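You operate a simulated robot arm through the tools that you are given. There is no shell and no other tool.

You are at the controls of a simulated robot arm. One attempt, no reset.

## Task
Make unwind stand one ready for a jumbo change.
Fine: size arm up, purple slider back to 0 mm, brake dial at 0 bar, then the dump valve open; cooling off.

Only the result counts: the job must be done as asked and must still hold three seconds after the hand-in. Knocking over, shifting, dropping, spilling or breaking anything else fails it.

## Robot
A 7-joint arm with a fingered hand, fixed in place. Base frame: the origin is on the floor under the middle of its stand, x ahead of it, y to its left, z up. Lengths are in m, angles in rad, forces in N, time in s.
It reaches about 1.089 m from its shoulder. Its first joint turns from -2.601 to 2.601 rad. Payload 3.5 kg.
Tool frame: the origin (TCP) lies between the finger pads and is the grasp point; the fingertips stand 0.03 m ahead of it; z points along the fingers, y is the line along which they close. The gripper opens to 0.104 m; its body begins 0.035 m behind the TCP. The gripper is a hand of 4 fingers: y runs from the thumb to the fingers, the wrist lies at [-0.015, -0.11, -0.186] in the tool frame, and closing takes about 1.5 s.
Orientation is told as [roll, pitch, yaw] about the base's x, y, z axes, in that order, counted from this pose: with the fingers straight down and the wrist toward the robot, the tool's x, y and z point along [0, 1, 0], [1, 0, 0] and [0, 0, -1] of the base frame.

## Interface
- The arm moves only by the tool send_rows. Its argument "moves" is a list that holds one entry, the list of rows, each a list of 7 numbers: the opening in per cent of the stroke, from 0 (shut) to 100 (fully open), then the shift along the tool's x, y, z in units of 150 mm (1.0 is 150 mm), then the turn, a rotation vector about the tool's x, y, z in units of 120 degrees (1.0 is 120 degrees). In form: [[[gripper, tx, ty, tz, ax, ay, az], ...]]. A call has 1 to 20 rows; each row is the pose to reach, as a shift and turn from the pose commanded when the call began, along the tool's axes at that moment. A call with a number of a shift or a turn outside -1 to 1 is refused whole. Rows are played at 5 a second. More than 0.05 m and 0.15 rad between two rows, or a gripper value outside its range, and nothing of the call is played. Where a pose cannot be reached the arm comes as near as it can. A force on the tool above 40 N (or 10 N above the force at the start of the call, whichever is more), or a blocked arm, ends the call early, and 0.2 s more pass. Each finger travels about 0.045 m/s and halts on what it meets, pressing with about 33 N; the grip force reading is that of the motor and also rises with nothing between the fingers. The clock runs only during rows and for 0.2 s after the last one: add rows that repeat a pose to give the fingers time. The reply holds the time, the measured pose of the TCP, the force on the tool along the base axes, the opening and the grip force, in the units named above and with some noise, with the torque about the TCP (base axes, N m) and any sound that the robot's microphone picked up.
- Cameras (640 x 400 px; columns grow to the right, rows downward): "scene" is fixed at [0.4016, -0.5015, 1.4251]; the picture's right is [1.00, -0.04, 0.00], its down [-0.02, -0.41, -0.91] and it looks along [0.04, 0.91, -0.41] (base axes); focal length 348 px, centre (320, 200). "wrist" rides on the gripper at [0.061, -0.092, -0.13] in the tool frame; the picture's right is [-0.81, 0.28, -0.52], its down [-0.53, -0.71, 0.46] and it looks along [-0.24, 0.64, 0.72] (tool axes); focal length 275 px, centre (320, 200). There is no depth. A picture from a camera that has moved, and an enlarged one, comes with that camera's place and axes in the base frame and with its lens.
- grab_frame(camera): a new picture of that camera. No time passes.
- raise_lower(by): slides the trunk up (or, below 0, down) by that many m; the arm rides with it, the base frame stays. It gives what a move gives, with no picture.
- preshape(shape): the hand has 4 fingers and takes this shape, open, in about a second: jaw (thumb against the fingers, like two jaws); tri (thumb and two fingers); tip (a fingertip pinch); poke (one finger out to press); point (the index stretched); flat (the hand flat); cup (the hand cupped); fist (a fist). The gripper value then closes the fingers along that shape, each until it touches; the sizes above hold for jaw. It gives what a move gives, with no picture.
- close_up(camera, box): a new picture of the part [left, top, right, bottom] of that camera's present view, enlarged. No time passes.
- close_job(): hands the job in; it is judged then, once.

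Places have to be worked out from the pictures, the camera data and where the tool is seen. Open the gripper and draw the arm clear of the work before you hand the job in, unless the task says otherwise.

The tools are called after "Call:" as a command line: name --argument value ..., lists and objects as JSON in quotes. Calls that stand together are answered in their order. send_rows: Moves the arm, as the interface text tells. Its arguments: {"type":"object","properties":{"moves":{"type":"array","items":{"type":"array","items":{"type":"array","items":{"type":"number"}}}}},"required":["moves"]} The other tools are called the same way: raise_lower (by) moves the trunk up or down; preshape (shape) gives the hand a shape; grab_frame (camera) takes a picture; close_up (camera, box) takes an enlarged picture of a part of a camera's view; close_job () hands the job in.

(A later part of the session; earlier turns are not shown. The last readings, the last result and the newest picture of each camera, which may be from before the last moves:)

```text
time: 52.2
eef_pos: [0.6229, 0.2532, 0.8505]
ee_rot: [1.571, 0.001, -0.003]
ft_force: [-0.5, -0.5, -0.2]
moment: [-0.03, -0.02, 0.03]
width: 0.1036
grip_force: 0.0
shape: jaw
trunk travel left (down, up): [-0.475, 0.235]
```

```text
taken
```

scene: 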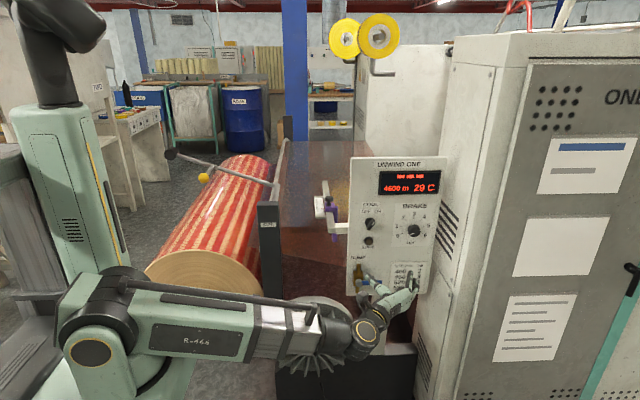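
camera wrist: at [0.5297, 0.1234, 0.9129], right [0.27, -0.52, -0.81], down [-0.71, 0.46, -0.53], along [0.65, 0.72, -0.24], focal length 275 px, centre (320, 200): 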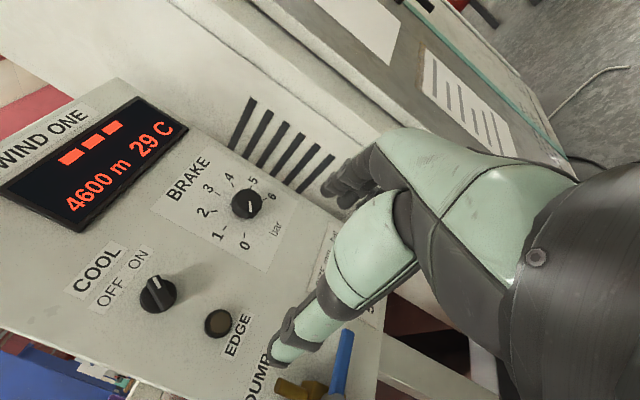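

Correcting the scene-camera bias with the dial result, I place the dump hub at about (0.564, 0.41, 0.726) and the blue lever's tip at (0.639, 0.414, 0.726). I turn the hand to pitch +90° (thumb above, fingers below the lever) in front of the lever, still clear at y ≈ 0.30.

Call:
send_rows --moves '[[[100, -0.07, 0, 0.025, 0, 0, 0.0625], [100, -0.14, 0, 0.05, 0, 0, 0.125], [100, -0.21, 0, 0.08, 0, 0, 0.1875], [100, -0.28, 0, 0.105, 0, 0, 0.25], [100, -0.35, 0, 0.13, 0, 0, 0.3125], [100, -0.42, 0, 0.155, 0, 0, 0.375], [100, -0.49, 0, 0.18, 0, 0, 0.4375], [100, -0.555, 0, 0.21, 0, 0, 0.5], [100, -0.625, 0, 0.235, 0, 0, 0.5625], [100, -0.695, 0, 0.26, 0, 0, 0.625], [100, -0.765, 0, 0.285, 0, 0, 0.6875], [100, -0.833, 0, 0.31, 0, 0, 0.75]]]'

Call:
grab_frame --camera "wrist"

Call:
grab_frame --camera "scene"

```text
time: 54.8
eef_pos: [0.6201, 0.3021, 0.7259]
ee_rot: [-1.045, 1.567, -2.62]
ft_force: [0.1, 1.5, 0.1]
moment: [0.01, 0.0, 0.02]
width: 0.1035
grip_force: 0.1
shape: jaw
trunk travel left (down, up): [-0.475, 0.235]
```

```text
taken
camera wrist: at [0.6817, 0.1703, 0.818], right [-0.81, -0.51, -0.27], down [-0.53, 0.46, 0.71], along [-0.24, 0.72, -0.64], focal length 275 px, centre (320, 200)
```

wrist: 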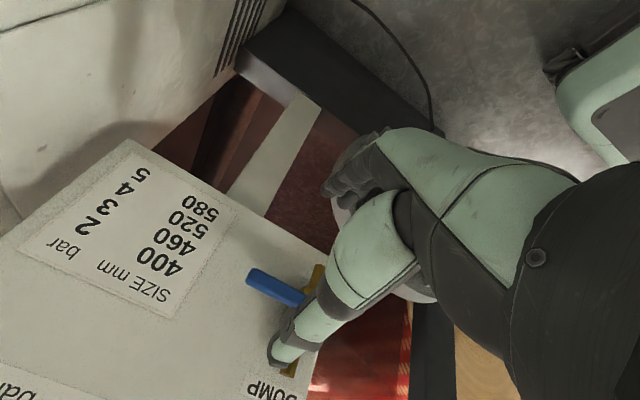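

```text
taken
```

scene: 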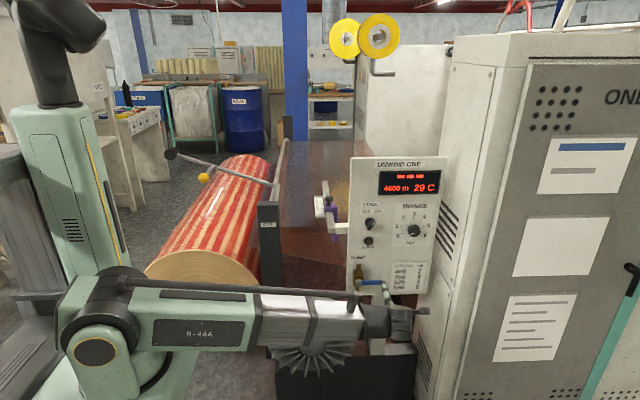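

Two wrist views agree: lever tip (0.639, 0.412, 0.725), so the TCP is level with it. I advance to y ≈ 0.402 with the jaw open around the lever (5 mm to the right for clearance from the pipe stub), then close partly.

Call:
send_rows --moves '[[[100, 0.01, 0, 0.15, 0, 0, 0], [100, 0.02, 0, 0.3, 0, 0, 0], [100, 0.033, 0, 0.45, 0, 0, 0], [100, 0.033, 0, 0.57, 0, 0, 0], [100, 0.033, 0, 0.665, 0, 0, 0], [100, 0.033, 0, 0.665, 0, 0, 0]]]'

Call:
grab_frame --camera "wrist"

Call:
close_up --camera "scene" --box '[335, 240, 435, 330]'

```text
time: 56.2
eef_pos: [0.6265, 0.4012, 0.727]
ee_rot: [1.322, 1.568, -0.252]
ft_force: [0.2, -0.2, 0.1]
moment: [0.03, 0.03, -0.03]
width: 0.1036
grip_force: 0.0
shape: jaw
trunk travel left (down, up): [-0.475, 0.235]
```

```text
taken
camera wrist: at [0.6875, 0.27, 0.8187], right [-0.81, -0.52, -0.28], down [-0.53, 0.46, 0.71], along [-0.24, 0.73, -0.65], focal length 275 px, centre (320, 200)
```

wrist: 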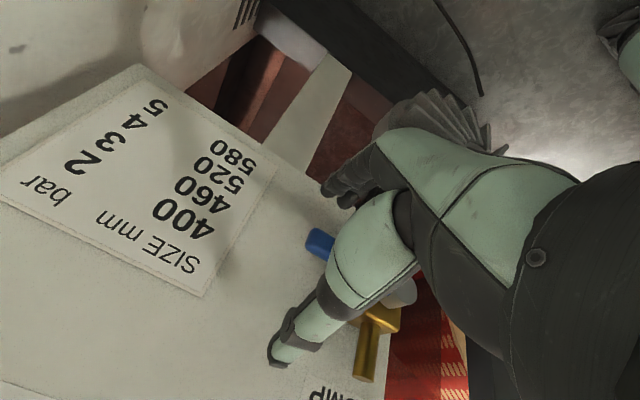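

```text
4.44 times, centred on (385, 285) of scene
camera zoom: at [0.4016, -0.5015, 1.4251], right [1.0, -0.04, 0.0], down [-0.02, -0.41, -0.91], along [0.04, 0.91, -0.41], focal length 1546 px, centre (31, -178)
```

zoom: 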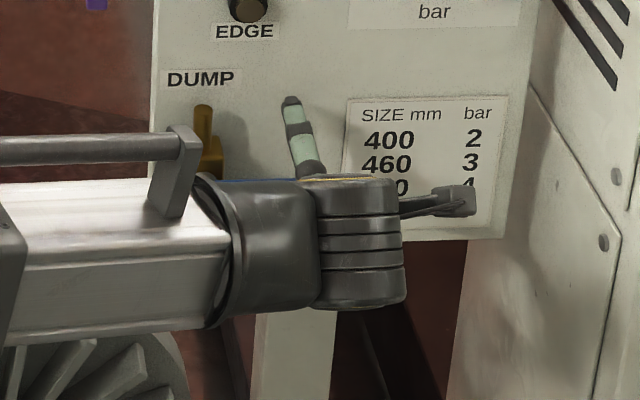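

Thumb is above and the fingers are below the lever. I close to about 31 mm (loosely round the lever) and swing 20° anticlockwise (lever up) about the hub to test whether it opens that way.

Call:
send_rows --moves '[[[70, 0, 0, 0, 0, 0, 0], [45, 0, 0, 0, 0, 0, 0], [30, 0, 0, 0, 0, 0, 0], [30, 0, 0, 0, 0, 0, 0], [30, 0, 0, 0, 0, 0, 0], [30, -0.0016, -0.0363, 0, 0, 0, -0.0417], [30, -0.0063, -0.0723, 0, 0, 0, -0.0833], [30, -0.0142, -0.1078, 0, 0, 0, -0.125], [30, -0.0251, -0.1425, 0, 0, 0, -0.1667]]]'

Call:
grab_frame --camera "wrist"

Call:
close_up --camera "scene" --box '[335, 240, 435, 330]'

```text
time: 58.2
eef_pos: [0.6231, 0.4018, 0.7464]
ee_rot: [1.564, 1.219, -0.008]
ft_force: [-3.7, 1.1, -12.9]
moment: [-0.16, 0.31, 0.0]
width: 0.0367
grip_force: 0.1
shape: jaw
trunk travel left (down, up): [-0.475, 0.235]
```

```text
taken
camera wrist: at [0.6486, 0.2717, 0.8544], right [-0.67, -0.52, -0.54], down [-0.74, 0.46, 0.49], along [-0.01, 0.72, -0.69], focal length 275 px, centre (320, 200)
```

wrist: 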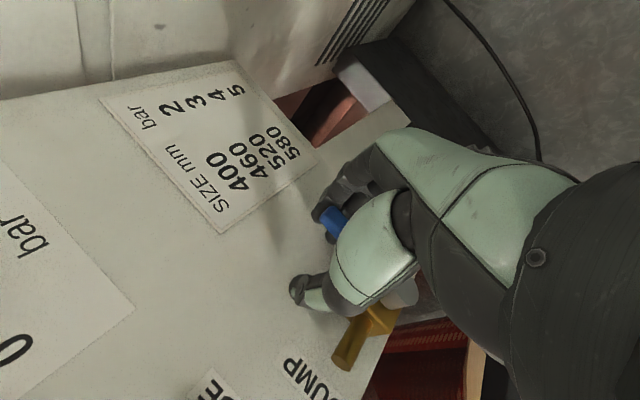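

```text
4.44 times, centred on (385, 285) of scene
camera zoom: at [0.4016, -0.5015, 1.4251], right [1.0, -0.04, 0.0], down [-0.02, -0.41, -0.91], along [0.04, 0.91, -0.41], focal length 1546 px, centre (31, -178)
```

zoom: 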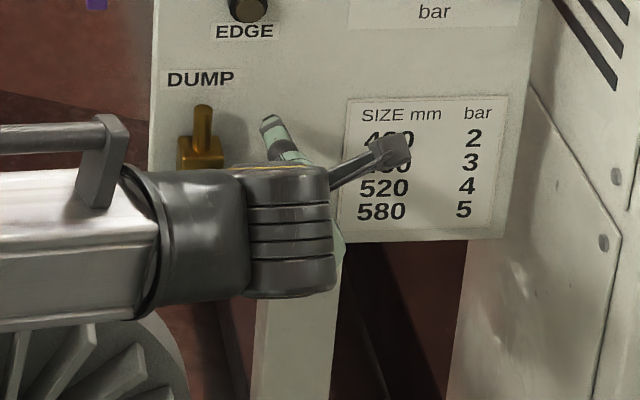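

The hand feels 13 N downward: it's pressing on the lever. I enlarge to see whether the lever itself has turned.

Call:
close_up --camera "wrist" --box '[270, 150, 430, 380]'

```text
1.74 times, centred on (350, 265) of wrist
camera zoom: at [0.6486, 0.2717, 0.8544], right [-0.67, -0.52, -0.54], down [-0.74, 0.46, 0.49], along [-0.01, 0.72, -0.69], focal length 479 px, centre (268, 87)
```

zoom: 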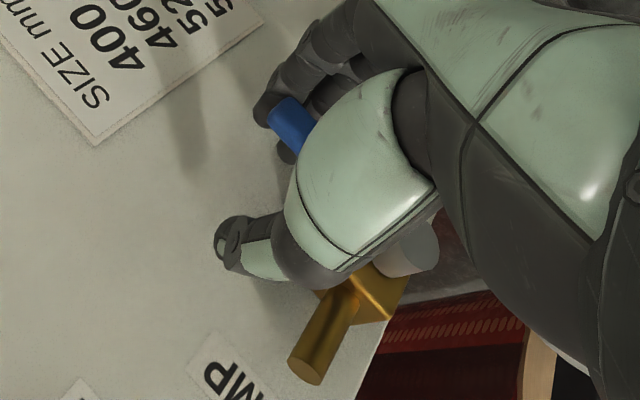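

The lever tip is still at (0.639, 0.725) — it did not move upward under 13 N. I test the other direction: swing back and press it gently down with the thumb side.

Call:
send_rows --moves '[[[30, -0.0014, 0.0364, 0, 0, 0, 0.0417], [30, -0.006, 0.0724, 0, 0, 0, 0.0833], [30, -0.0142, 0.1084, 0, 0, 0, 0.125], [30, -0.0254, 0.1427, 0, 0, 0, 0.1667], [30, -0.0391, 0.176, 0, 0, 0, 0.2083], [30, -0.0561, 0.2088, 0, 0, 0, 0.25], [30, -0.0757, 0.2393, 0, 0, 0, 0.2917], [30, -0.0983, 0.2678, 0, 0, 0, 0.3333]]]'

Call:
grab_frame --camera "wrist"

Call:
close_up --camera "scene" --box '[335, 240, 435, 330]'

```text
time: 60.0
eef_pos: [0.6241, 0.4013, 0.7046]
ee_rot: [-1.569, 1.221, 3.141]
ft_force: [-0.2, 0.3, 1.7]
moment: [0.02, 0.0, 0.0]
width: 0.0327
grip_force: 0.1
shape: jaw
trunk travel left (down, up): [-0.475, 0.235]
```

```text
taken
camera wrist: at [0.7115, 0.2707, 0.7704], right [-0.86, -0.51, 0.02], down [-0.26, 0.46, 0.85], along [-0.45, 0.73, -0.52], focal length 275 px, centre (320, 200)
```

wrist: 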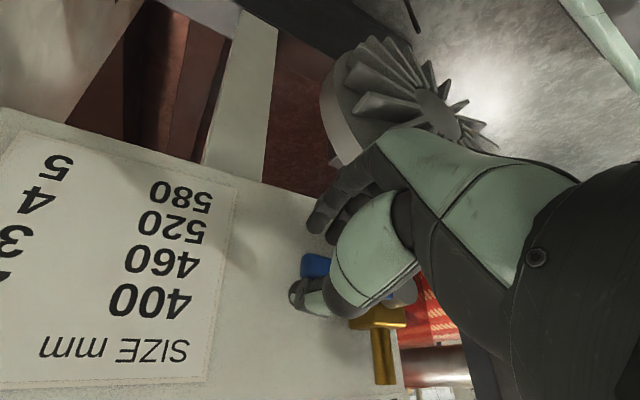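

```text
4.44 times, centred on (385, 285) of scene
camera zoom: at [0.4016, -0.5015, 1.4251], right [1.0, -0.04, 0.0], down [-0.02, -0.41, -0.91], along [0.04, 0.91, -0.41], focal length 1546 px, centre (31, -178)
```

zoom: 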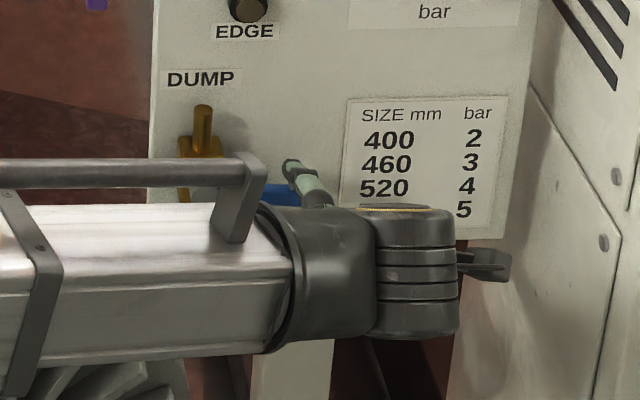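

There is almost no resistance downward; I enlarge to see whether the lever followed.

Call:
close_up --camera "wrist" --box '[270, 220, 430, 400]'

Call:
close_up --camera "scene" --box '[365, 265, 425, 305]'

```text
2.22 times, centred on (350, 310) of wrist
camera zoom: at [0.7115, 0.2707, 0.7704], right [-0.86, -0.51, 0.02], down [-0.26, 0.46, 0.85], along [-0.45, 0.73, -0.52], focal length 612 px, centre (253, -44)
```

zoom: 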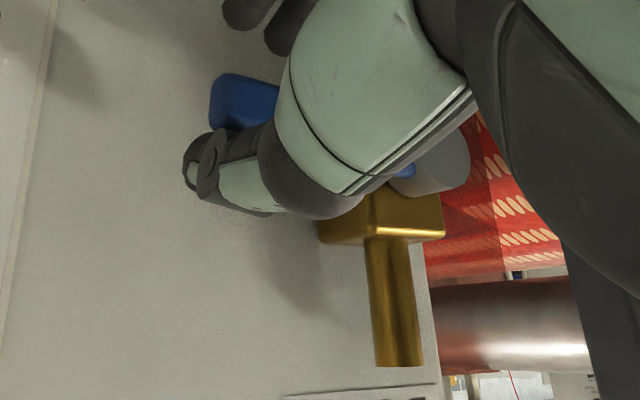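

```text
10.00 times, centred on (395, 285) of scene
camera zoom: at [0.4016, -0.5015, 1.4251], right [1.0, -0.04, 0.0], down [-0.02, -0.41, -0.91], along [0.04, 0.91, -0.41], focal length 3478 px, centre (-430, -650)
```

zoom: 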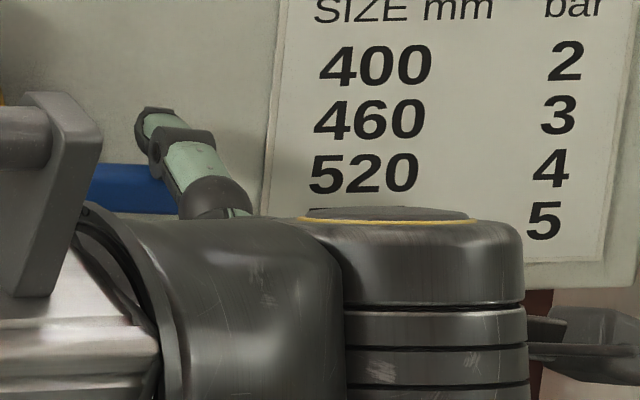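

The lever did tip downward about 9° with hardly any force, so it opens clockwise (lever to point down along the pipe). I open, retreat to y ≈ 0.28, and start turning the hand round so the fingers come above the lever for the downward swing.

Call:
send_rows --moves '[[[60, 0, 0, 0, 0, 0, 0], [100, 0, 0, 0, 0, 0, 0], [100, 0, 0, 0, 0, 0, 0], [100, 0, 0, 0, 0, 0, 0], [100, 0, 0, -0.25, 0, 0, 0], [100, 0, 0, -0.55, 0, 0, 0], [100, 0, 0, -0.8, 0, 0, 0]]]'

Call:
close_up --camera "scene" --box '[335, 240, 435, 330]'

Call:
grab_frame --camera "wrist"

```text
time: 61.6
eef_pos: [0.6229, 0.2821, 0.7038]
ee_rot: [-1.571, 1.223, 3.14]
ft_force: [0.5, -0.2, -0.2]
moment: [0.03, 0.02, 0.03]
width: 0.1035
grip_force: 0.1
shape: jaw
trunk travel left (down, up): [-0.475, 0.235]
```

```text
4.44 times, centred on (385, 285) of scene
camera zoom: at [0.4016, -0.5015, 1.4251], right [1.0, -0.04, 0.0], down [-0.02, -0.41, -0.91], along [0.04, 0.91, -0.41], focal length 1546 px, centre (31, -178)
```

zoom: 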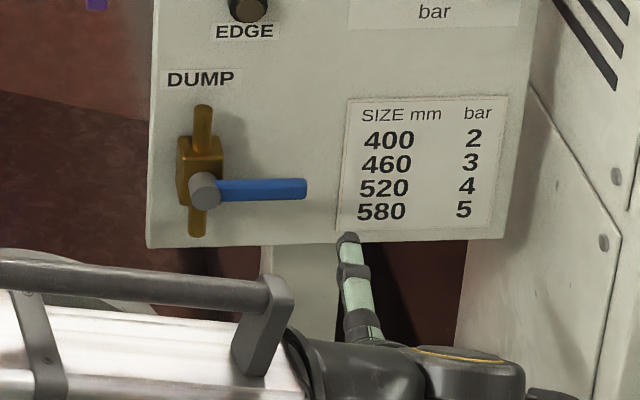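

```text
taken
camera wrist: at [0.7103, 0.151, 0.7699], right [-0.86, -0.52, 0.02], down [-0.26, 0.46, 0.85], along [-0.45, 0.73, -0.52], focal length 275 px, centre (320, 200)
```

wrist: 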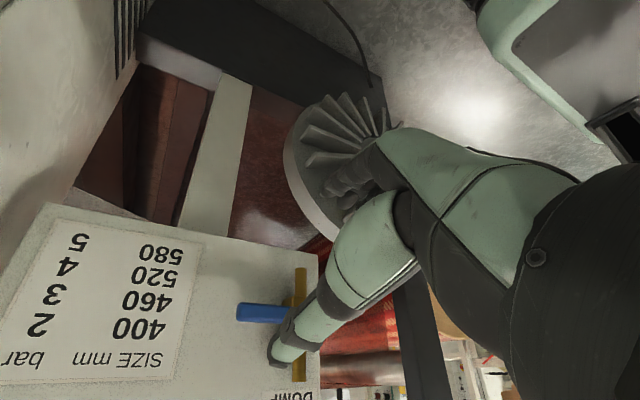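

The lever is back exactly horizontal after release (it seems lightly sprung or detented), so I'll push it all the way down. I turn the hand anticlockwise by 95° as the first half of the reorientation.

Call:
send_rows --moves '[[[100, 0, 0, 0, 0, 0, -0.066], [100, 0, 0, 0, 0, 0, -0.132], [100, 0, 0, 0, 0, 0, -0.198], [100, 0, 0, 0, 0, 0, -0.264], [100, 0, 0, 0, 0, 0, -0.33], [100, 0, 0, 0, 0, 0, -0.396], [100, 0, 0, 0, 0, 0, -0.462], [100, 0, 0, 0, 0, 0, -0.528], [100, 0, 0, 0, 0, 0, -0.594], [100, 0, 0, 0, 0, 0, -0.66], [100, 0, 0, 0, 0, 0, -0.726], [100, 0, 0, 0, 0, 0, -0.792]]]'

Call:
close_up --camera "scene" --box '[340, 245, 400, 300]'

Call:
grab_frame --camera "scene"

```text
time: 64.2
eef_pos: [0.6235, 0.2826, 0.7048]
ee_rot: [1.571, 0.259, -0.003]
ft_force: [0.0, 0.2, -0.9]
moment: [0.0, 0.03, -0.02]
width: 0.1036
grip_force: 0.1
shape: jaw
trunk travel left (down, up): [-0.475, 0.235]
```

```text
7.27 times, centred on (370, 272) of scene
camera zoom: at [0.4016, -0.5015, 1.4251], right [1.0, -0.04, 0.0], down [-0.02, -0.41, -0.91], along [0.04, 0.91, -0.41], focal length 2530 px, centre (-44, -327)
```

zoom: 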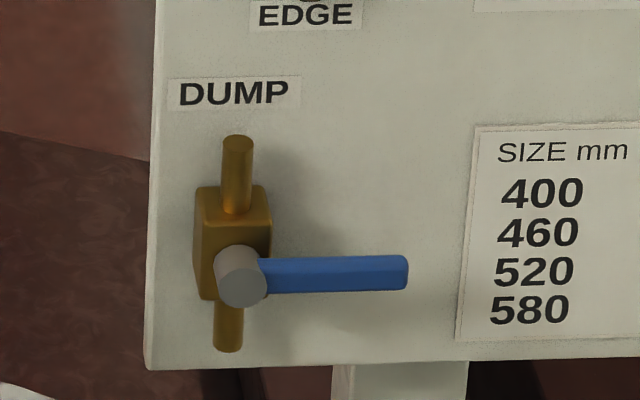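

```text
taken
```

scene: 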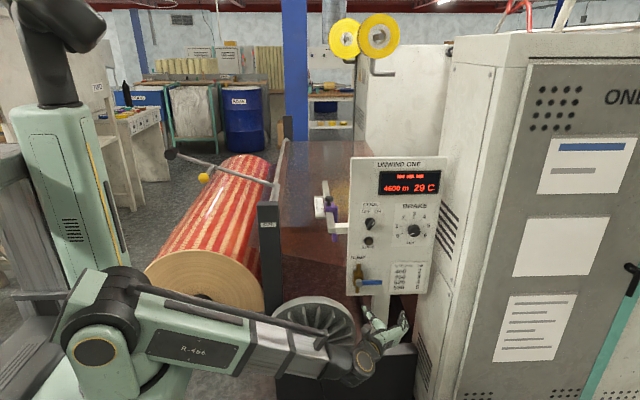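

The lever is exactly as at the start. I finish the reorientation to pitch ≈ −80° (fingers above, thumb below the lever), rising 2 cm.

Call:
send_rows --moves '[[[100, 0.011, -0.003, 0, 0, 0, -0.066], [100, 0.022, -0.006, 0, 0, 0, -0.132], [100, 0.032, -0.009, 0, 0, 0, -0.198], [100, 0.043, -0.011, 0, 0, 0, -0.264], [100, 0.054, -0.014, 0, 0, 0, -0.33], [100, 0.065, -0.017, 0, 0, 0, -0.396], [100, 0.075, -0.02, 0, 0, 0, -0.462], [100, 0.086, -0.023, 0, 0, 0, -0.528], [100, 0.097, -0.026, 0, 0, 0, -0.594], [100, 0.108, -0.028, 0, 0, 0, -0.66], [100, 0.118, -0.031, 0, 0, 0, -0.726], [100, 0.129, -0.034, 0, 0, 0, -0.792]]]'

Call:
grab_frame --camera "wrist"

Call:
grab_frame --camera "scene"

```text
time: 66.8
eef_pos: [0.6223, 0.2809, 0.7248]
ee_rot: [1.571, -1.401, -0.003]
ft_force: [0.4, -0.8, -0.2]
moment: [-0.01, 0.01, 0.0]
width: 0.1036
grip_force: 0.1
shape: jaw
trunk travel left (down, up): [-0.475, 0.235]
```

```text
taken
camera wrist: at [0.5465, 0.1505, 0.6449], right [0.84, -0.52, 0.13], down [0.41, 0.45, -0.79], along [0.35, 0.72, 0.59], focal length 275 px, centre (320, 200)
```

wrist: 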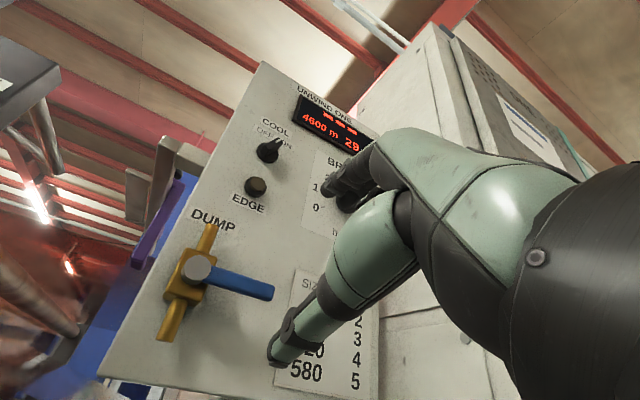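

```text
taken
```

scene: 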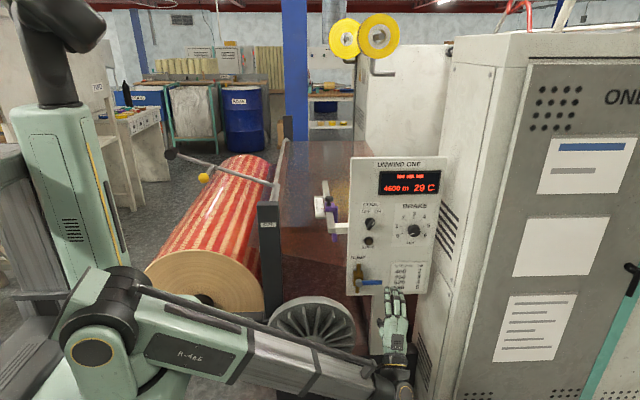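

I now have a clear view of the valve: hub ≈ (0.565, 0.40, 0.724), lever level at z ≈ 0.726. I advance to y ≈ 0.402 with fingers above and thumb below the lever, and close loosely.

Call:
send_rows --moves '[[[100, -0.01, 0.015, 0.2, 0, 0, 0], [100, -0.02, 0.03, 0.4, 0, 0, 0], [100, -0.033, 0.046, 0.6, 0, 0, 0], [100, -0.033, 0.046, 0.72, 0, 0, 0], [100, -0.033, 0.046, 0.807, 0, 0, 0], [70, -0.033, 0.046, 0.807, 0, 0, 0], [45, -0.033, 0.046, 0.807, 0, 0, 0], [30, -0.033, 0.046, 0.807, 0, 0, 0], [30, -0.033, 0.046, 0.807, 0, 0, 0], [30, -0.033, 0.046, 0.807, 0, 0, 0]]]'

Call:
grab_frame --camera "wrist"

Call:
close_up --camera "scene" --box '[340, 245, 420, 305]'

```text
time: 69.0
eef_pos: [0.6303, 0.4027, 0.731]
ee_rot: [1.57, -1.402, 0.0]
ft_force: [0.6, -0.4, 0.4]
moment: [0.03, -0.02, 0.01]
width: 0.0314
grip_force: 0.0
shape: jaw
trunk travel left (down, up): [-0.475, 0.235]
```

```text
taken
camera wrist: at [0.5543, 0.2721, 0.6511], right [0.84, -0.52, 0.13], down [0.4, 0.45, -0.79], along [0.35, 0.72, 0.59], focal length 275 px, centre (320, 200)
```

wrist: 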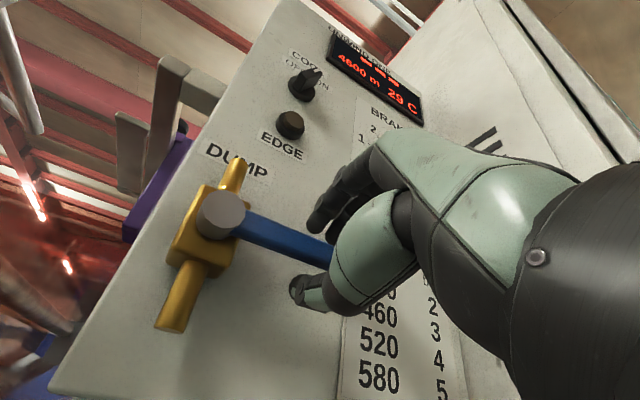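

```text
6.67 times, centred on (380, 275) of scene
camera zoom: at [0.4016, -0.5015, 1.4251], right [1.0, -0.04, 0.0], down [-0.02, -0.41, -0.91], along [0.04, 0.91, -0.41], focal length 2319 px, centre (-80, -300)
```

zoom: 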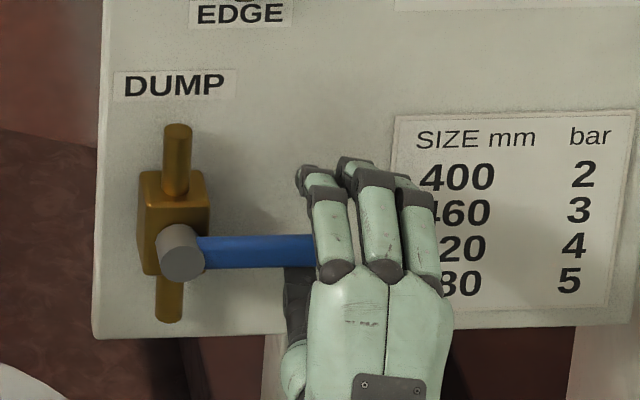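

Both cameras see the lever in the hand's gap. I swing 30° clockwise about the hub and watch whether the lever goes down.

Call:
send_rows --moves '[[[30, -0.0084, -0.037, 0, 0, 0, 0.0417], [30, -0.0135, -0.0748, 0, 0, 0, 0.0833], [30, -0.0153, -0.113, 0, 0, 0, 0.125], [30, -0.0136, -0.1505, 0, 0, 0, 0.1667], [30, -0.0085, -0.1886, 0, 0, 0, 0.2083], [30, 0, -0.226, 0, 0, 0, 0.25]]]'

Call:
grab_frame --camera "wrist"

Call:
close_up --camera "scene" --box '[340, 245, 420, 305]'

```text
time: 70.4
eef_pos: [0.624, 0.402, 0.6962]
ee_rot: [1.57, -0.874, -0.001]
ft_force: [-0.2, -0.2, 1.2]
moment: [0.0, -0.02, -0.01]
width: 0.0322
grip_force: 0.1
shape: jaw
trunk travel left (down, up): [-0.475, 0.235]
```

```text
taken
camera wrist: at [0.517, 0.2715, 0.6658], right [0.8, -0.52, -0.31], down [-0.05, 0.45, -0.89], along [0.6, 0.72, 0.34], focal length 275 px, centre (320, 200)
```

wrist: 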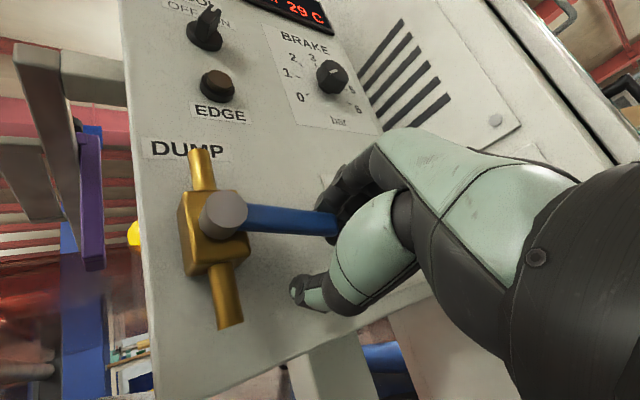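

```text
6.67 times, centred on (380, 275) of scene
camera zoom: at [0.4016, -0.5015, 1.4251], right [1.0, -0.04, 0.0], down [-0.02, -0.41, -0.91], along [0.04, 0.91, -0.41], focal length 2319 px, centre (-80, -300)
```

zoom: 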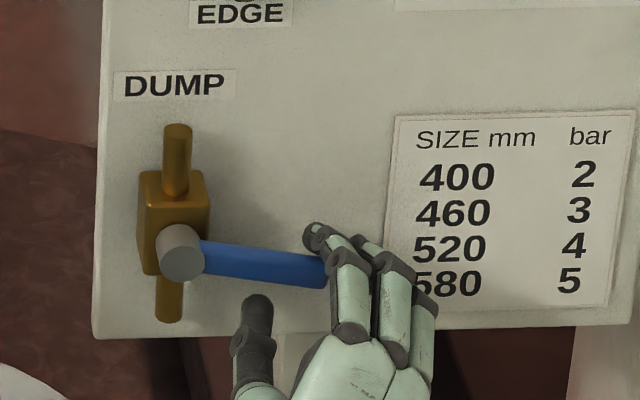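

The lever is turning downward (≈ −9°) with hardly any force: this is the opening direction. I narrow the gap slightly and continue the clockwise arc by another 45°.

Call:
send_rows --moves '[[[26, -0.0085, -0.0372, 0, 0, 0, 0.0417], [24, -0.0132, -0.075, 0, 0, 0, 0.0833], [24, -0.0155, -0.113, 0, 0, 0, 0.125], [24, -0.0135, -0.1512, 0, 0, 0, 0.1667], [24, -0.0087, -0.1891, 0, 0, 0, 0.2083], [24, -0.0006, -0.2262, 0, 0, 0, 0.25], [24, 0.0106, -0.2626, 0, 0, 0, 0.2917], [24, 0.0252, -0.2982, 0, 0, 0, 0.3333], [24, 0.0424, -0.3318, 0, 0, 0, 0.375]]]'

Call:
grab_frame --camera "wrist"

Call:
close_up --camera "scene" --box '[330, 245, 420, 320]'

```text
time: 72.4
eef_pos: [0.5875, 0.4039, 0.6635]
ee_rot: [1.571, -0.09, -0.003]
ft_force: [0.5, 0.8, 1.2]
moment: [-0.01, -0.01, -0.01]
width: 0.0258
grip_force: 0.2
shape: jaw
trunk travel left (down, up): [-0.475, 0.235]
```

```text
taken
camera wrist: at [0.4893, 0.2724, 0.7164], right [0.34, -0.52, -0.78], down [-0.66, 0.46, -0.59], along [0.67, 0.72, -0.19], focal length 275 px, centre (320, 200)
```

wrist: 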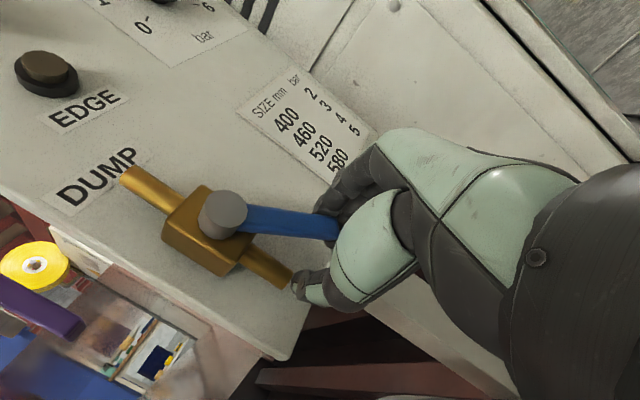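

```text
5.33 times, centred on (375, 282) of scene
camera zoom: at [0.4016, -0.5015, 1.4251], right [1.0, -0.04, 0.0], down [-0.02, -0.41, -0.91], along [0.04, 0.91, -0.41], focal length 1855 px, centre (27, -240)
```

zoom: 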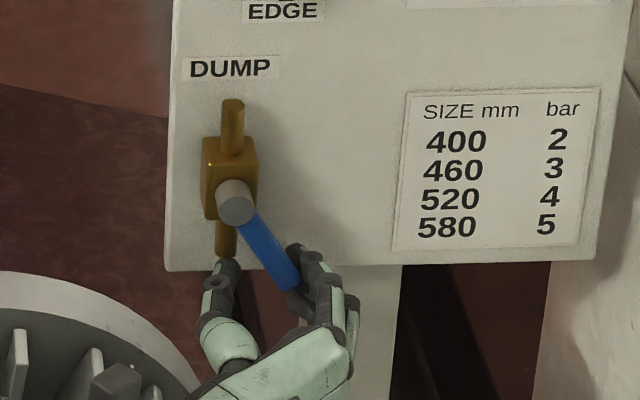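

The lever is now about 58° down. The thumb is getting close to the lower pipe stub (its end at z ≈ 0.674), so I drop 8 mm, back off 8 mm and then push left with the fingers only to complete the quarter turn.

Call:
send_rows --moves '[[[24, -0.025, -0.005, -0.03, 0, 0, 0], [24, -0.053, -0.01, -0.053, 0, 0, 0], [24, -0.05, -0.045, -0.053, 0, 0, 0], [24, -0.047, -0.08, -0.053, 0, 0, 0], [24, -0.044, -0.115, -0.053, 0, 0, 0], [24, -0.041, -0.15, -0.053, 0, 0, 0], [24, -0.038, -0.18, -0.053, 0, 0, 0]]]'

Call:
grab_frame --camera "wrist"

Call:
close_up --camera "scene" --box '[330, 245, 420, 320]'

```text
time: 74.0
eef_pos: [0.562, 0.3925, 0.6555]
ee_rot: [1.569, -0.09, -0.003]
ft_force: [7.5, 0.8, -2.4]
moment: [-0.04, 0.09, -0.15]
width: 0.0264
grip_force: 0.1
shape: jaw
trunk travel left (down, up): [-0.475, 0.235]
```

```text
taken
camera wrist: at [0.4637, 0.2635, 0.7082], right [0.34, -0.52, -0.78], down [-0.66, 0.46, -0.59], along [0.67, 0.72, -0.19], focal length 275 px, centre (320, 200)
```

wrist: 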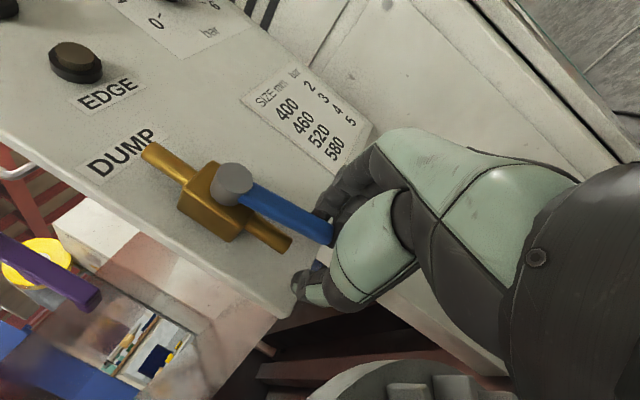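

```text
5.33 times, centred on (375, 282) of scene
camera zoom: at [0.4016, -0.5015, 1.4251], right [1.0, -0.04, 0.0], down [-0.02, -0.41, -0.91], along [0.04, 0.91, -0.41], focal length 1855 px, centre (27, -240)
```

zoom: 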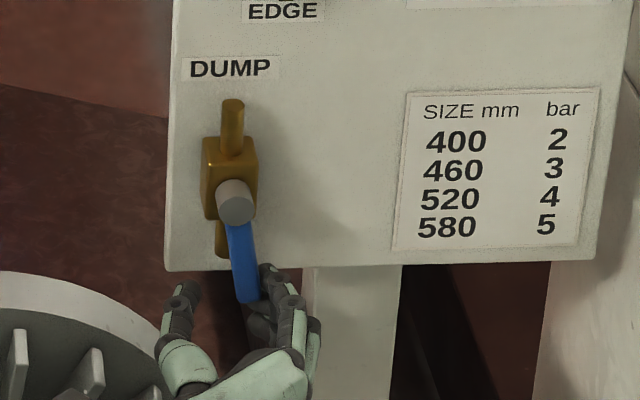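

The lever is nearly vertical (about 5–10° short) and the side force has risen to 7.5 N. I push a few millimetres further left to find the stop.

Call:
send_rows --moves '[[[24, 0, -0.015, 0, 0, 0, 0], [24, 0, -0.03, 0, 0, 0, 0], [24, 0, -0.045, 0, 0, 0, 0], [24, 0, -0.06, 0, 0, 0, 0]]]'

Call:
grab_frame --camera "wrist"

Call:
close_up --camera "scene" --box '[330, 245, 420, 320]'

```text
time: 75.0
eef_pos: [0.5524, 0.3951, 0.6559]
ee_rot: [1.571, -0.09, -0.004]
ft_force: [12.1, -1.3, -3.0]
moment: [-0.04, 0.18, -0.27]
width: 0.0375
grip_force: 0.0
shape: jaw
trunk travel left (down, up): [-0.475, 0.235]
```

```text
taken
camera wrist: at [0.4548, 0.2635, 0.7072], right [0.34, -0.52, -0.78], down [-0.66, 0.46, -0.59], along [0.67, 0.72, -0.19], focal length 275 px, centre (320, 200)
```

wrist: 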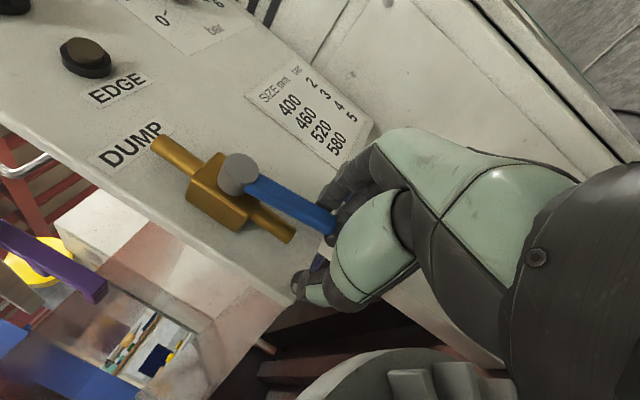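

```text
5.33 times, centred on (375, 282) of scene
camera zoom: at [0.4016, -0.5015, 1.4251], right [1.0, -0.04, 0.0], down [-0.02, -0.41, -0.91], along [0.04, 0.91, -0.41], focal length 1855 px, centre (27, -240)
```

zoom: 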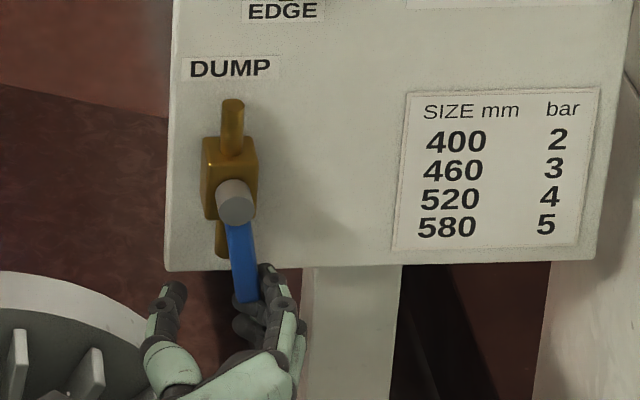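

The lever stayed put while the fingers yielded (12 N), so it may be at its stop. I enlarge to measure its angle against the pipe.

Call:
close_up --camera "wrist" --box '[140, 120, 350, 260]'

Call:
close_up --camera "scene" --box '[355, 258, 395, 308]'

```text
2.86 times, centred on (245, 190) of wrist
camera zoom: at [0.4548, 0.2635, 0.7072], right [0.34, -0.52, -0.78], down [-0.66, 0.46, -0.59], along [0.67, 0.72, -0.19], focal length 786 px, centre (534, 229)
```

zoom: 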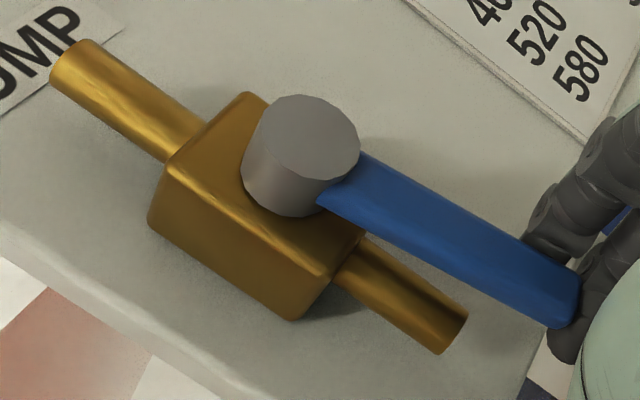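

```text
8.00 times, centred on (375, 283) of scene
camera zoom: at [0.4016, -0.5015, 1.4251], right [1.0, -0.04, 0.0], down [-0.02, -0.41, -0.91], along [0.04, 0.91, -0.41], focal length 2782 px, centre (-120, -464)
```

zoom: 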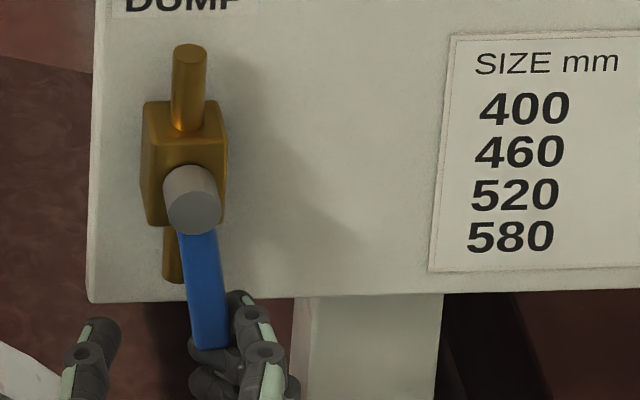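

The lever is about 80° down, 9–10° short of the pipe line. I now close the hand so thumb and fingers clamp the lever, to see whether firmer pressure brings it further.

Call:
send_rows --moves '[[[15, 0, 0.03, 0, 0, 0, 0], [8, 0, 0.06, 0, 0, 0, 0], [0, 0, 0.09, 0, 0, 0, 0], [0, 0, 0.11, 0, 0, 0, 0], [0, 0, 0.11, 0, 0, 0, 0], [0, 0, 0.11, 0, 0, 0, 0]]]'

Call:
grab_frame --camera "wrist"

Call:
close_up --camera "scene" --box '[355, 258, 395, 308]'

```text
time: 76.4
eef_pos: [0.5678, 0.3965, 0.6556]
ee_rot: [1.57, -0.091, -0.002]
ft_force: [0.4, 22.9, -1.3]
moment: [-0.08, 0.04, 0.34]
width: 0.0011
grip_force: 32.6
shape: jaw
trunk travel left (down, up): [-0.475, 0.235]
```

```text
taken
camera wrist: at [0.4705, 0.2653, 0.7089], right [0.35, -0.52, -0.78], down [-0.66, 0.46, -0.6], along [0.67, 0.72, -0.19], focal length 275 px, centre (320, 200)
```

wrist: 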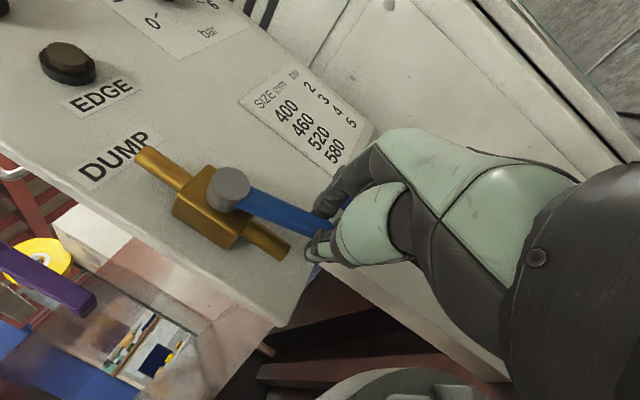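

```text
8.00 times, centred on (375, 283) of scene
camera zoom: at [0.4016, -0.5015, 1.4251], right [1.0, -0.04, 0.0], down [-0.02, -0.41, -0.91], along [0.04, 0.91, -0.41], focal length 2782 px, centre (-120, -464)
```

zoom: 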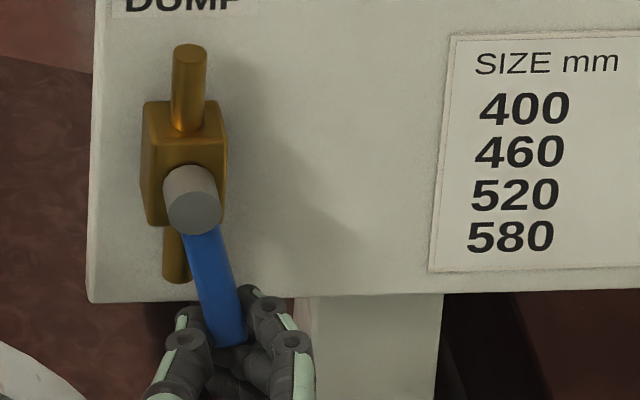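

The fingertips now clamp the lever's end (it swung back slightly with my shift). Keeping the clamp, I draw it left with more authority to find where it truly stops.

Call:
send_rows --moves '[[[0, 0, -0.03, 0, 0, 0, 0.01], [0, 0, -0.06, 0, 0, 0, 0.02], [0, 0, -0.09, 0, 0, 0, 0.03], [0, 0, -0.12, 0, 0, 0, 0.04], [0, 0, -0.15, 0, 0, 0, 0.05], [0, 0, -0.17, 0, 0, 0, 0.06]]]'

Call:
grab_frame --camera "wrist"

Call:
close_up --camera "scene" --box '[355, 258, 395, 308]'

```text
time: 77.8
eef_pos: [0.5425, 0.3951, 0.6539]
ee_rot: [1.571, 0.035, -0.003]
ft_force: [21.1, 18.5, 7.4]
moment: [0.07, -0.05, 0.14]
width: 0.0119
grip_force: 32.5
shape: jaw
trunk travel left (down, up): [-0.475, 0.235]
```

```text
taken
camera wrist: at [0.4536, 0.2638, 0.718], right [0.24, -0.52, -0.82], down [-0.73, 0.46, -0.51], along [0.64, 0.72, -0.27], focal length 275 px, centre (320, 200)
```

wrist: 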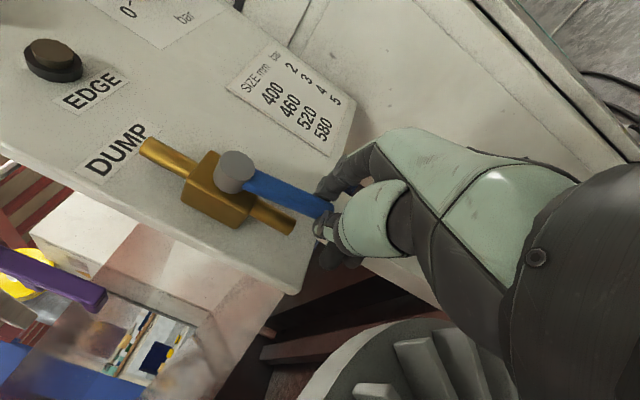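

```text
8.00 times, centred on (375, 283) of scene
camera zoom: at [0.4016, -0.5015, 1.4251], right [1.0, -0.04, 0.0], down [-0.02, -0.41, -0.91], along [0.04, 0.91, -0.41], focal length 2782 px, centre (-120, -464)
```

zoom: 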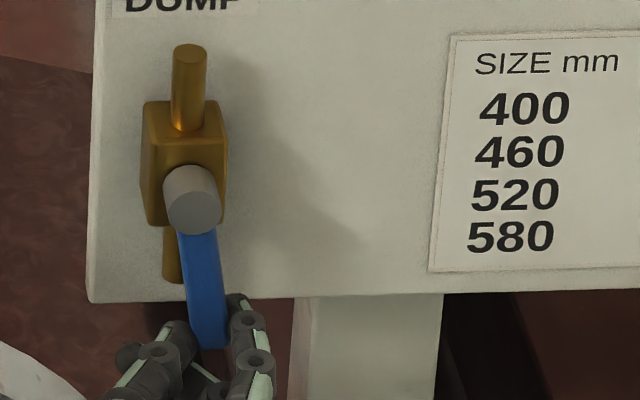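

With 21 N pulling left the lever sits at the same ≈ 81° position, so this is its open stop. I open the hand and see whether the lever stays there.

Call:
send_rows --moves '[[[30, 0, 0, 0, 0, 0, 0], [60, 0, 0, 0, 0, 0, 0], [60, 0, 0, 0, 0, 0, 0], [60, 0, 0, 0, 0, 0, 0]]]'

Call:
close_up --camera "scene" --box '[355, 258, 395, 308]'

Call:
close_up --camera "wrist" --box '[120, 120, 350, 280]'

```text
time: 78.8
eef_pos: [0.5419, 0.3935, 0.6544]
ee_rot: [1.57, 0.036, -0.002]
ft_force: [5.7, 3.0, 4.1]
moment: [0.08, -0.19, 0.04]
width: 0.0651
grip_force: 0.1
shape: jaw
trunk travel left (down, up): [-0.475, 0.235]
```

```text
8.00 times, centred on (375, 283) of scene
camera zoom: at [0.4016, -0.5015, 1.4251], right [1.0, -0.04, 0.0], down [-0.02, -0.41, -0.91], along [0.04, 0.91, -0.41], focal length 2782 px, centre (-120, -464)
```

zoom: 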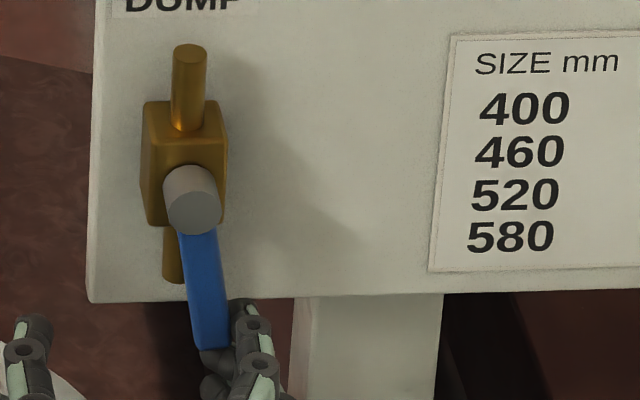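

```text
2.50 times, centred on (235, 200) of wrist
camera zoom: at [0.4521, 0.2636, 0.7183], right [0.24, -0.52, -0.82], down [-0.73, 0.46, -0.51], along [0.64, 0.72, -0.27], focal length 688 px, centre (532, 200)
```

zoom: 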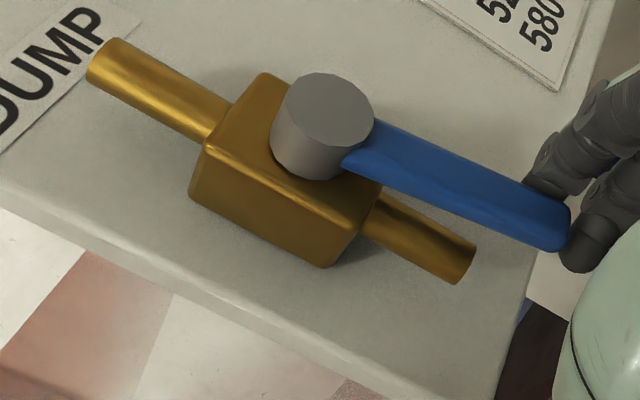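

The fingers still lean on the lever. I open fully and shift 8 mm right so nothing touches it, to see whether it stays.

Call:
send_rows --moves '[[[80, 0, 0.01, 0, 0, 0, 0], [100, 0, 0.03, 0, 0, 0, 0], [100, 0, 0.055, 0, 0, 0, 0], [100, 0, 0.055, 0, 0, 0, 0], [100, 0, 0.055, 0, 0, 0, 0]]]'

Call:
close_up --camera "scene" --box '[355, 258, 395, 308]'

Call:
close_up --camera "wrist" --box '[120, 120, 350, 280]'

```text
time: 80.0
eef_pos: [0.5504, 0.3939, 0.6546]
ee_rot: [1.573, 0.035, -0.003]
ft_force: [0.4, 0.1, -0.5]
moment: [0.05, 0.01, 0.03]
width: 0.1032
grip_force: 0.0
shape: jaw
trunk travel left (down, up): [-0.475, 0.235]
```

```text
8.00 times, centred on (375, 283) of scene
camera zoom: at [0.4016, -0.5015, 1.4251], right [1.0, -0.04, 0.0], down [-0.02, -0.41, -0.91], along [0.04, 0.91, -0.41], focal length 2782 px, centre (-120, -464)
```

zoom: 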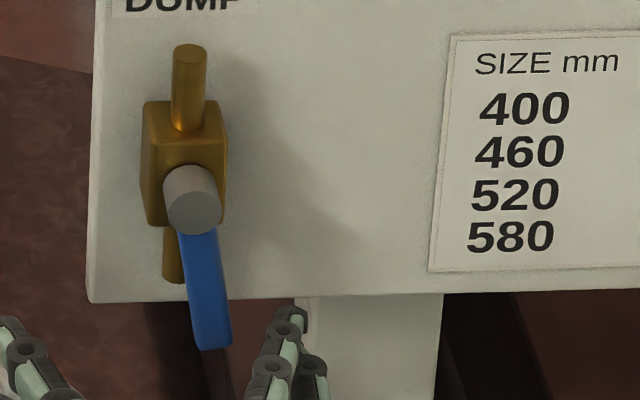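

```text
2.50 times, centred on (235, 200) of wrist
camera zoom: at [0.4607, 0.2638, 0.7177], right [0.24, -0.52, -0.82], down [-0.73, 0.46, -0.51], along [0.64, 0.72, -0.27], focal length 688 px, centre (532, 200)
```

zoom: 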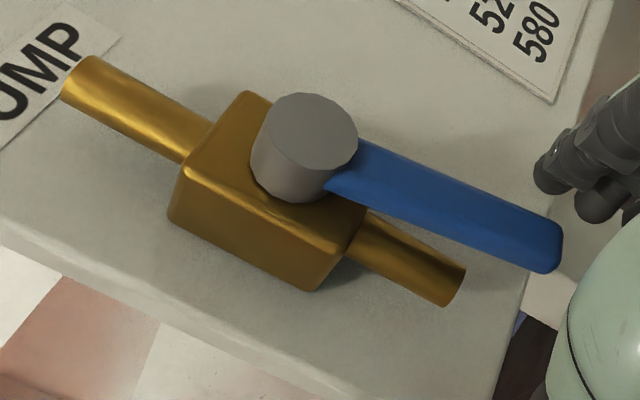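

The lever stays down by itself, at its stop (≈ 80°, no contact, 0 N). I retreat straight back and go up toward the COOL knob (≈ (0.59, 0.43, 0.93)), turning the hand to line up with its bar.

Call:
send_rows --moves '[[[100, 0, 0, -0.28, 0, 0, 0], [100, 0, 0, -0.56, 0, 0, 0], [100, 0.05, 0, -0.78, 0, 0, 0], [100, 0.3, 0, -0.85, 0, 0, 0.04], [100, 0.55, 0.02, -0.85, 0, 0, 0.08], [100, 0.8, 0.05, -0.85, 0, 0, 0.12], [100, 1.0, 0.1, -0.85, 0, 0, 0.16]]]'

Call:
grab_frame --camera "wrist"

Call:
grab_frame --camera "scene"

```text
time: 81.6
eef_pos: [0.5709, 0.2673, 0.802]
ee_rot: [1.569, 0.371, -0.005]
ft_force: [0.4, 1.0, -0.5]
moment: [0.02, -0.01, 0.01]
width: 0.1038
grip_force: 0.0
shape: jaw
trunk travel left (down, up): [-0.475, 0.235]
```

```text
taken
camera wrist: at [0.5066, 0.1361, 0.8933], right [-0.04, -0.52, -0.85], down [-0.86, 0.46, -0.24], along [0.51, 0.72, -0.46], focal length 275 px, centre (320, 200)
```

wrist: 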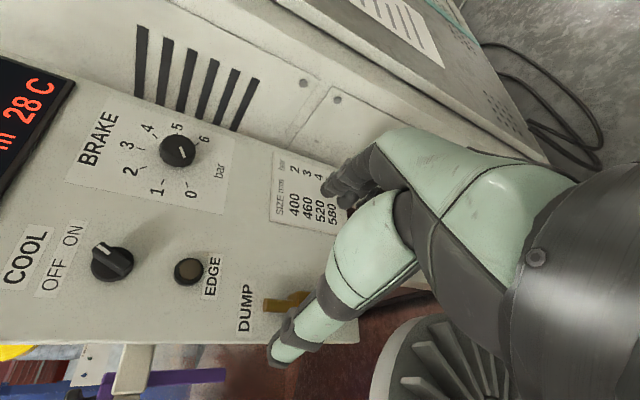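

```text
taken
```

scene: 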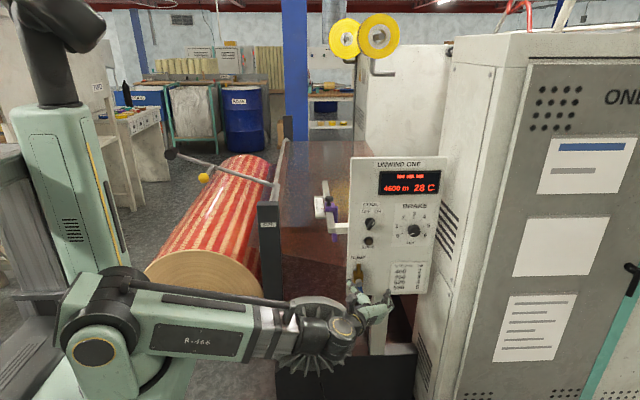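

The COOL knob is in clear view; I enlarge it to see its pointer and locate it.

Call:
close_up --camera "wrist" --box '[50, 210, 220, 310]'

Call:
close_up --camera "scene" --box '[350, 200, 395, 250]'

```text
3.76 times, centred on (135, 260) of wrist
camera zoom: at [0.5066, 0.1361, 0.8933], right [-0.04, -0.52, -0.85], down [-0.86, 0.46, -0.24], along [0.51, 0.72, -0.46], focal length 1036 px, centre (1016, -26)
```

zoom: 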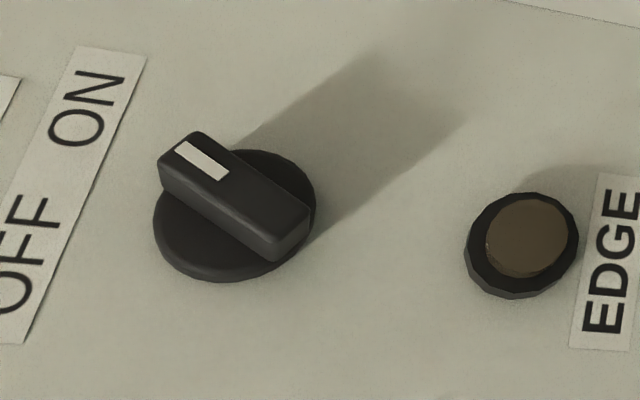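

```text
8.00 times, centred on (372, 225) of scene
camera zoom: at [0.4016, -0.5015, 1.4251], right [1.0, -0.04, 0.0], down [-0.02, -0.41, -0.91], along [0.04, 0.91, -0.41], focal length 2782 px, centre (-100, 0)
```

zoom: 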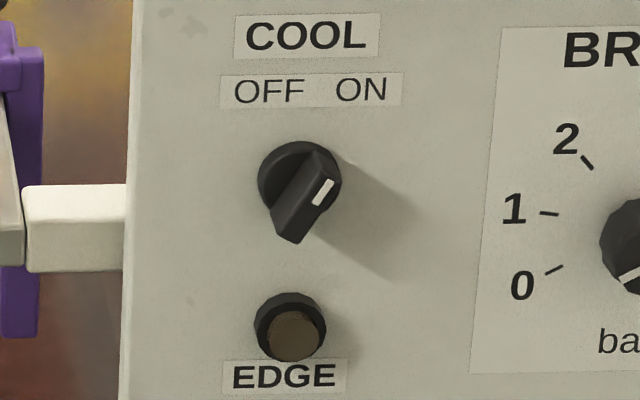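

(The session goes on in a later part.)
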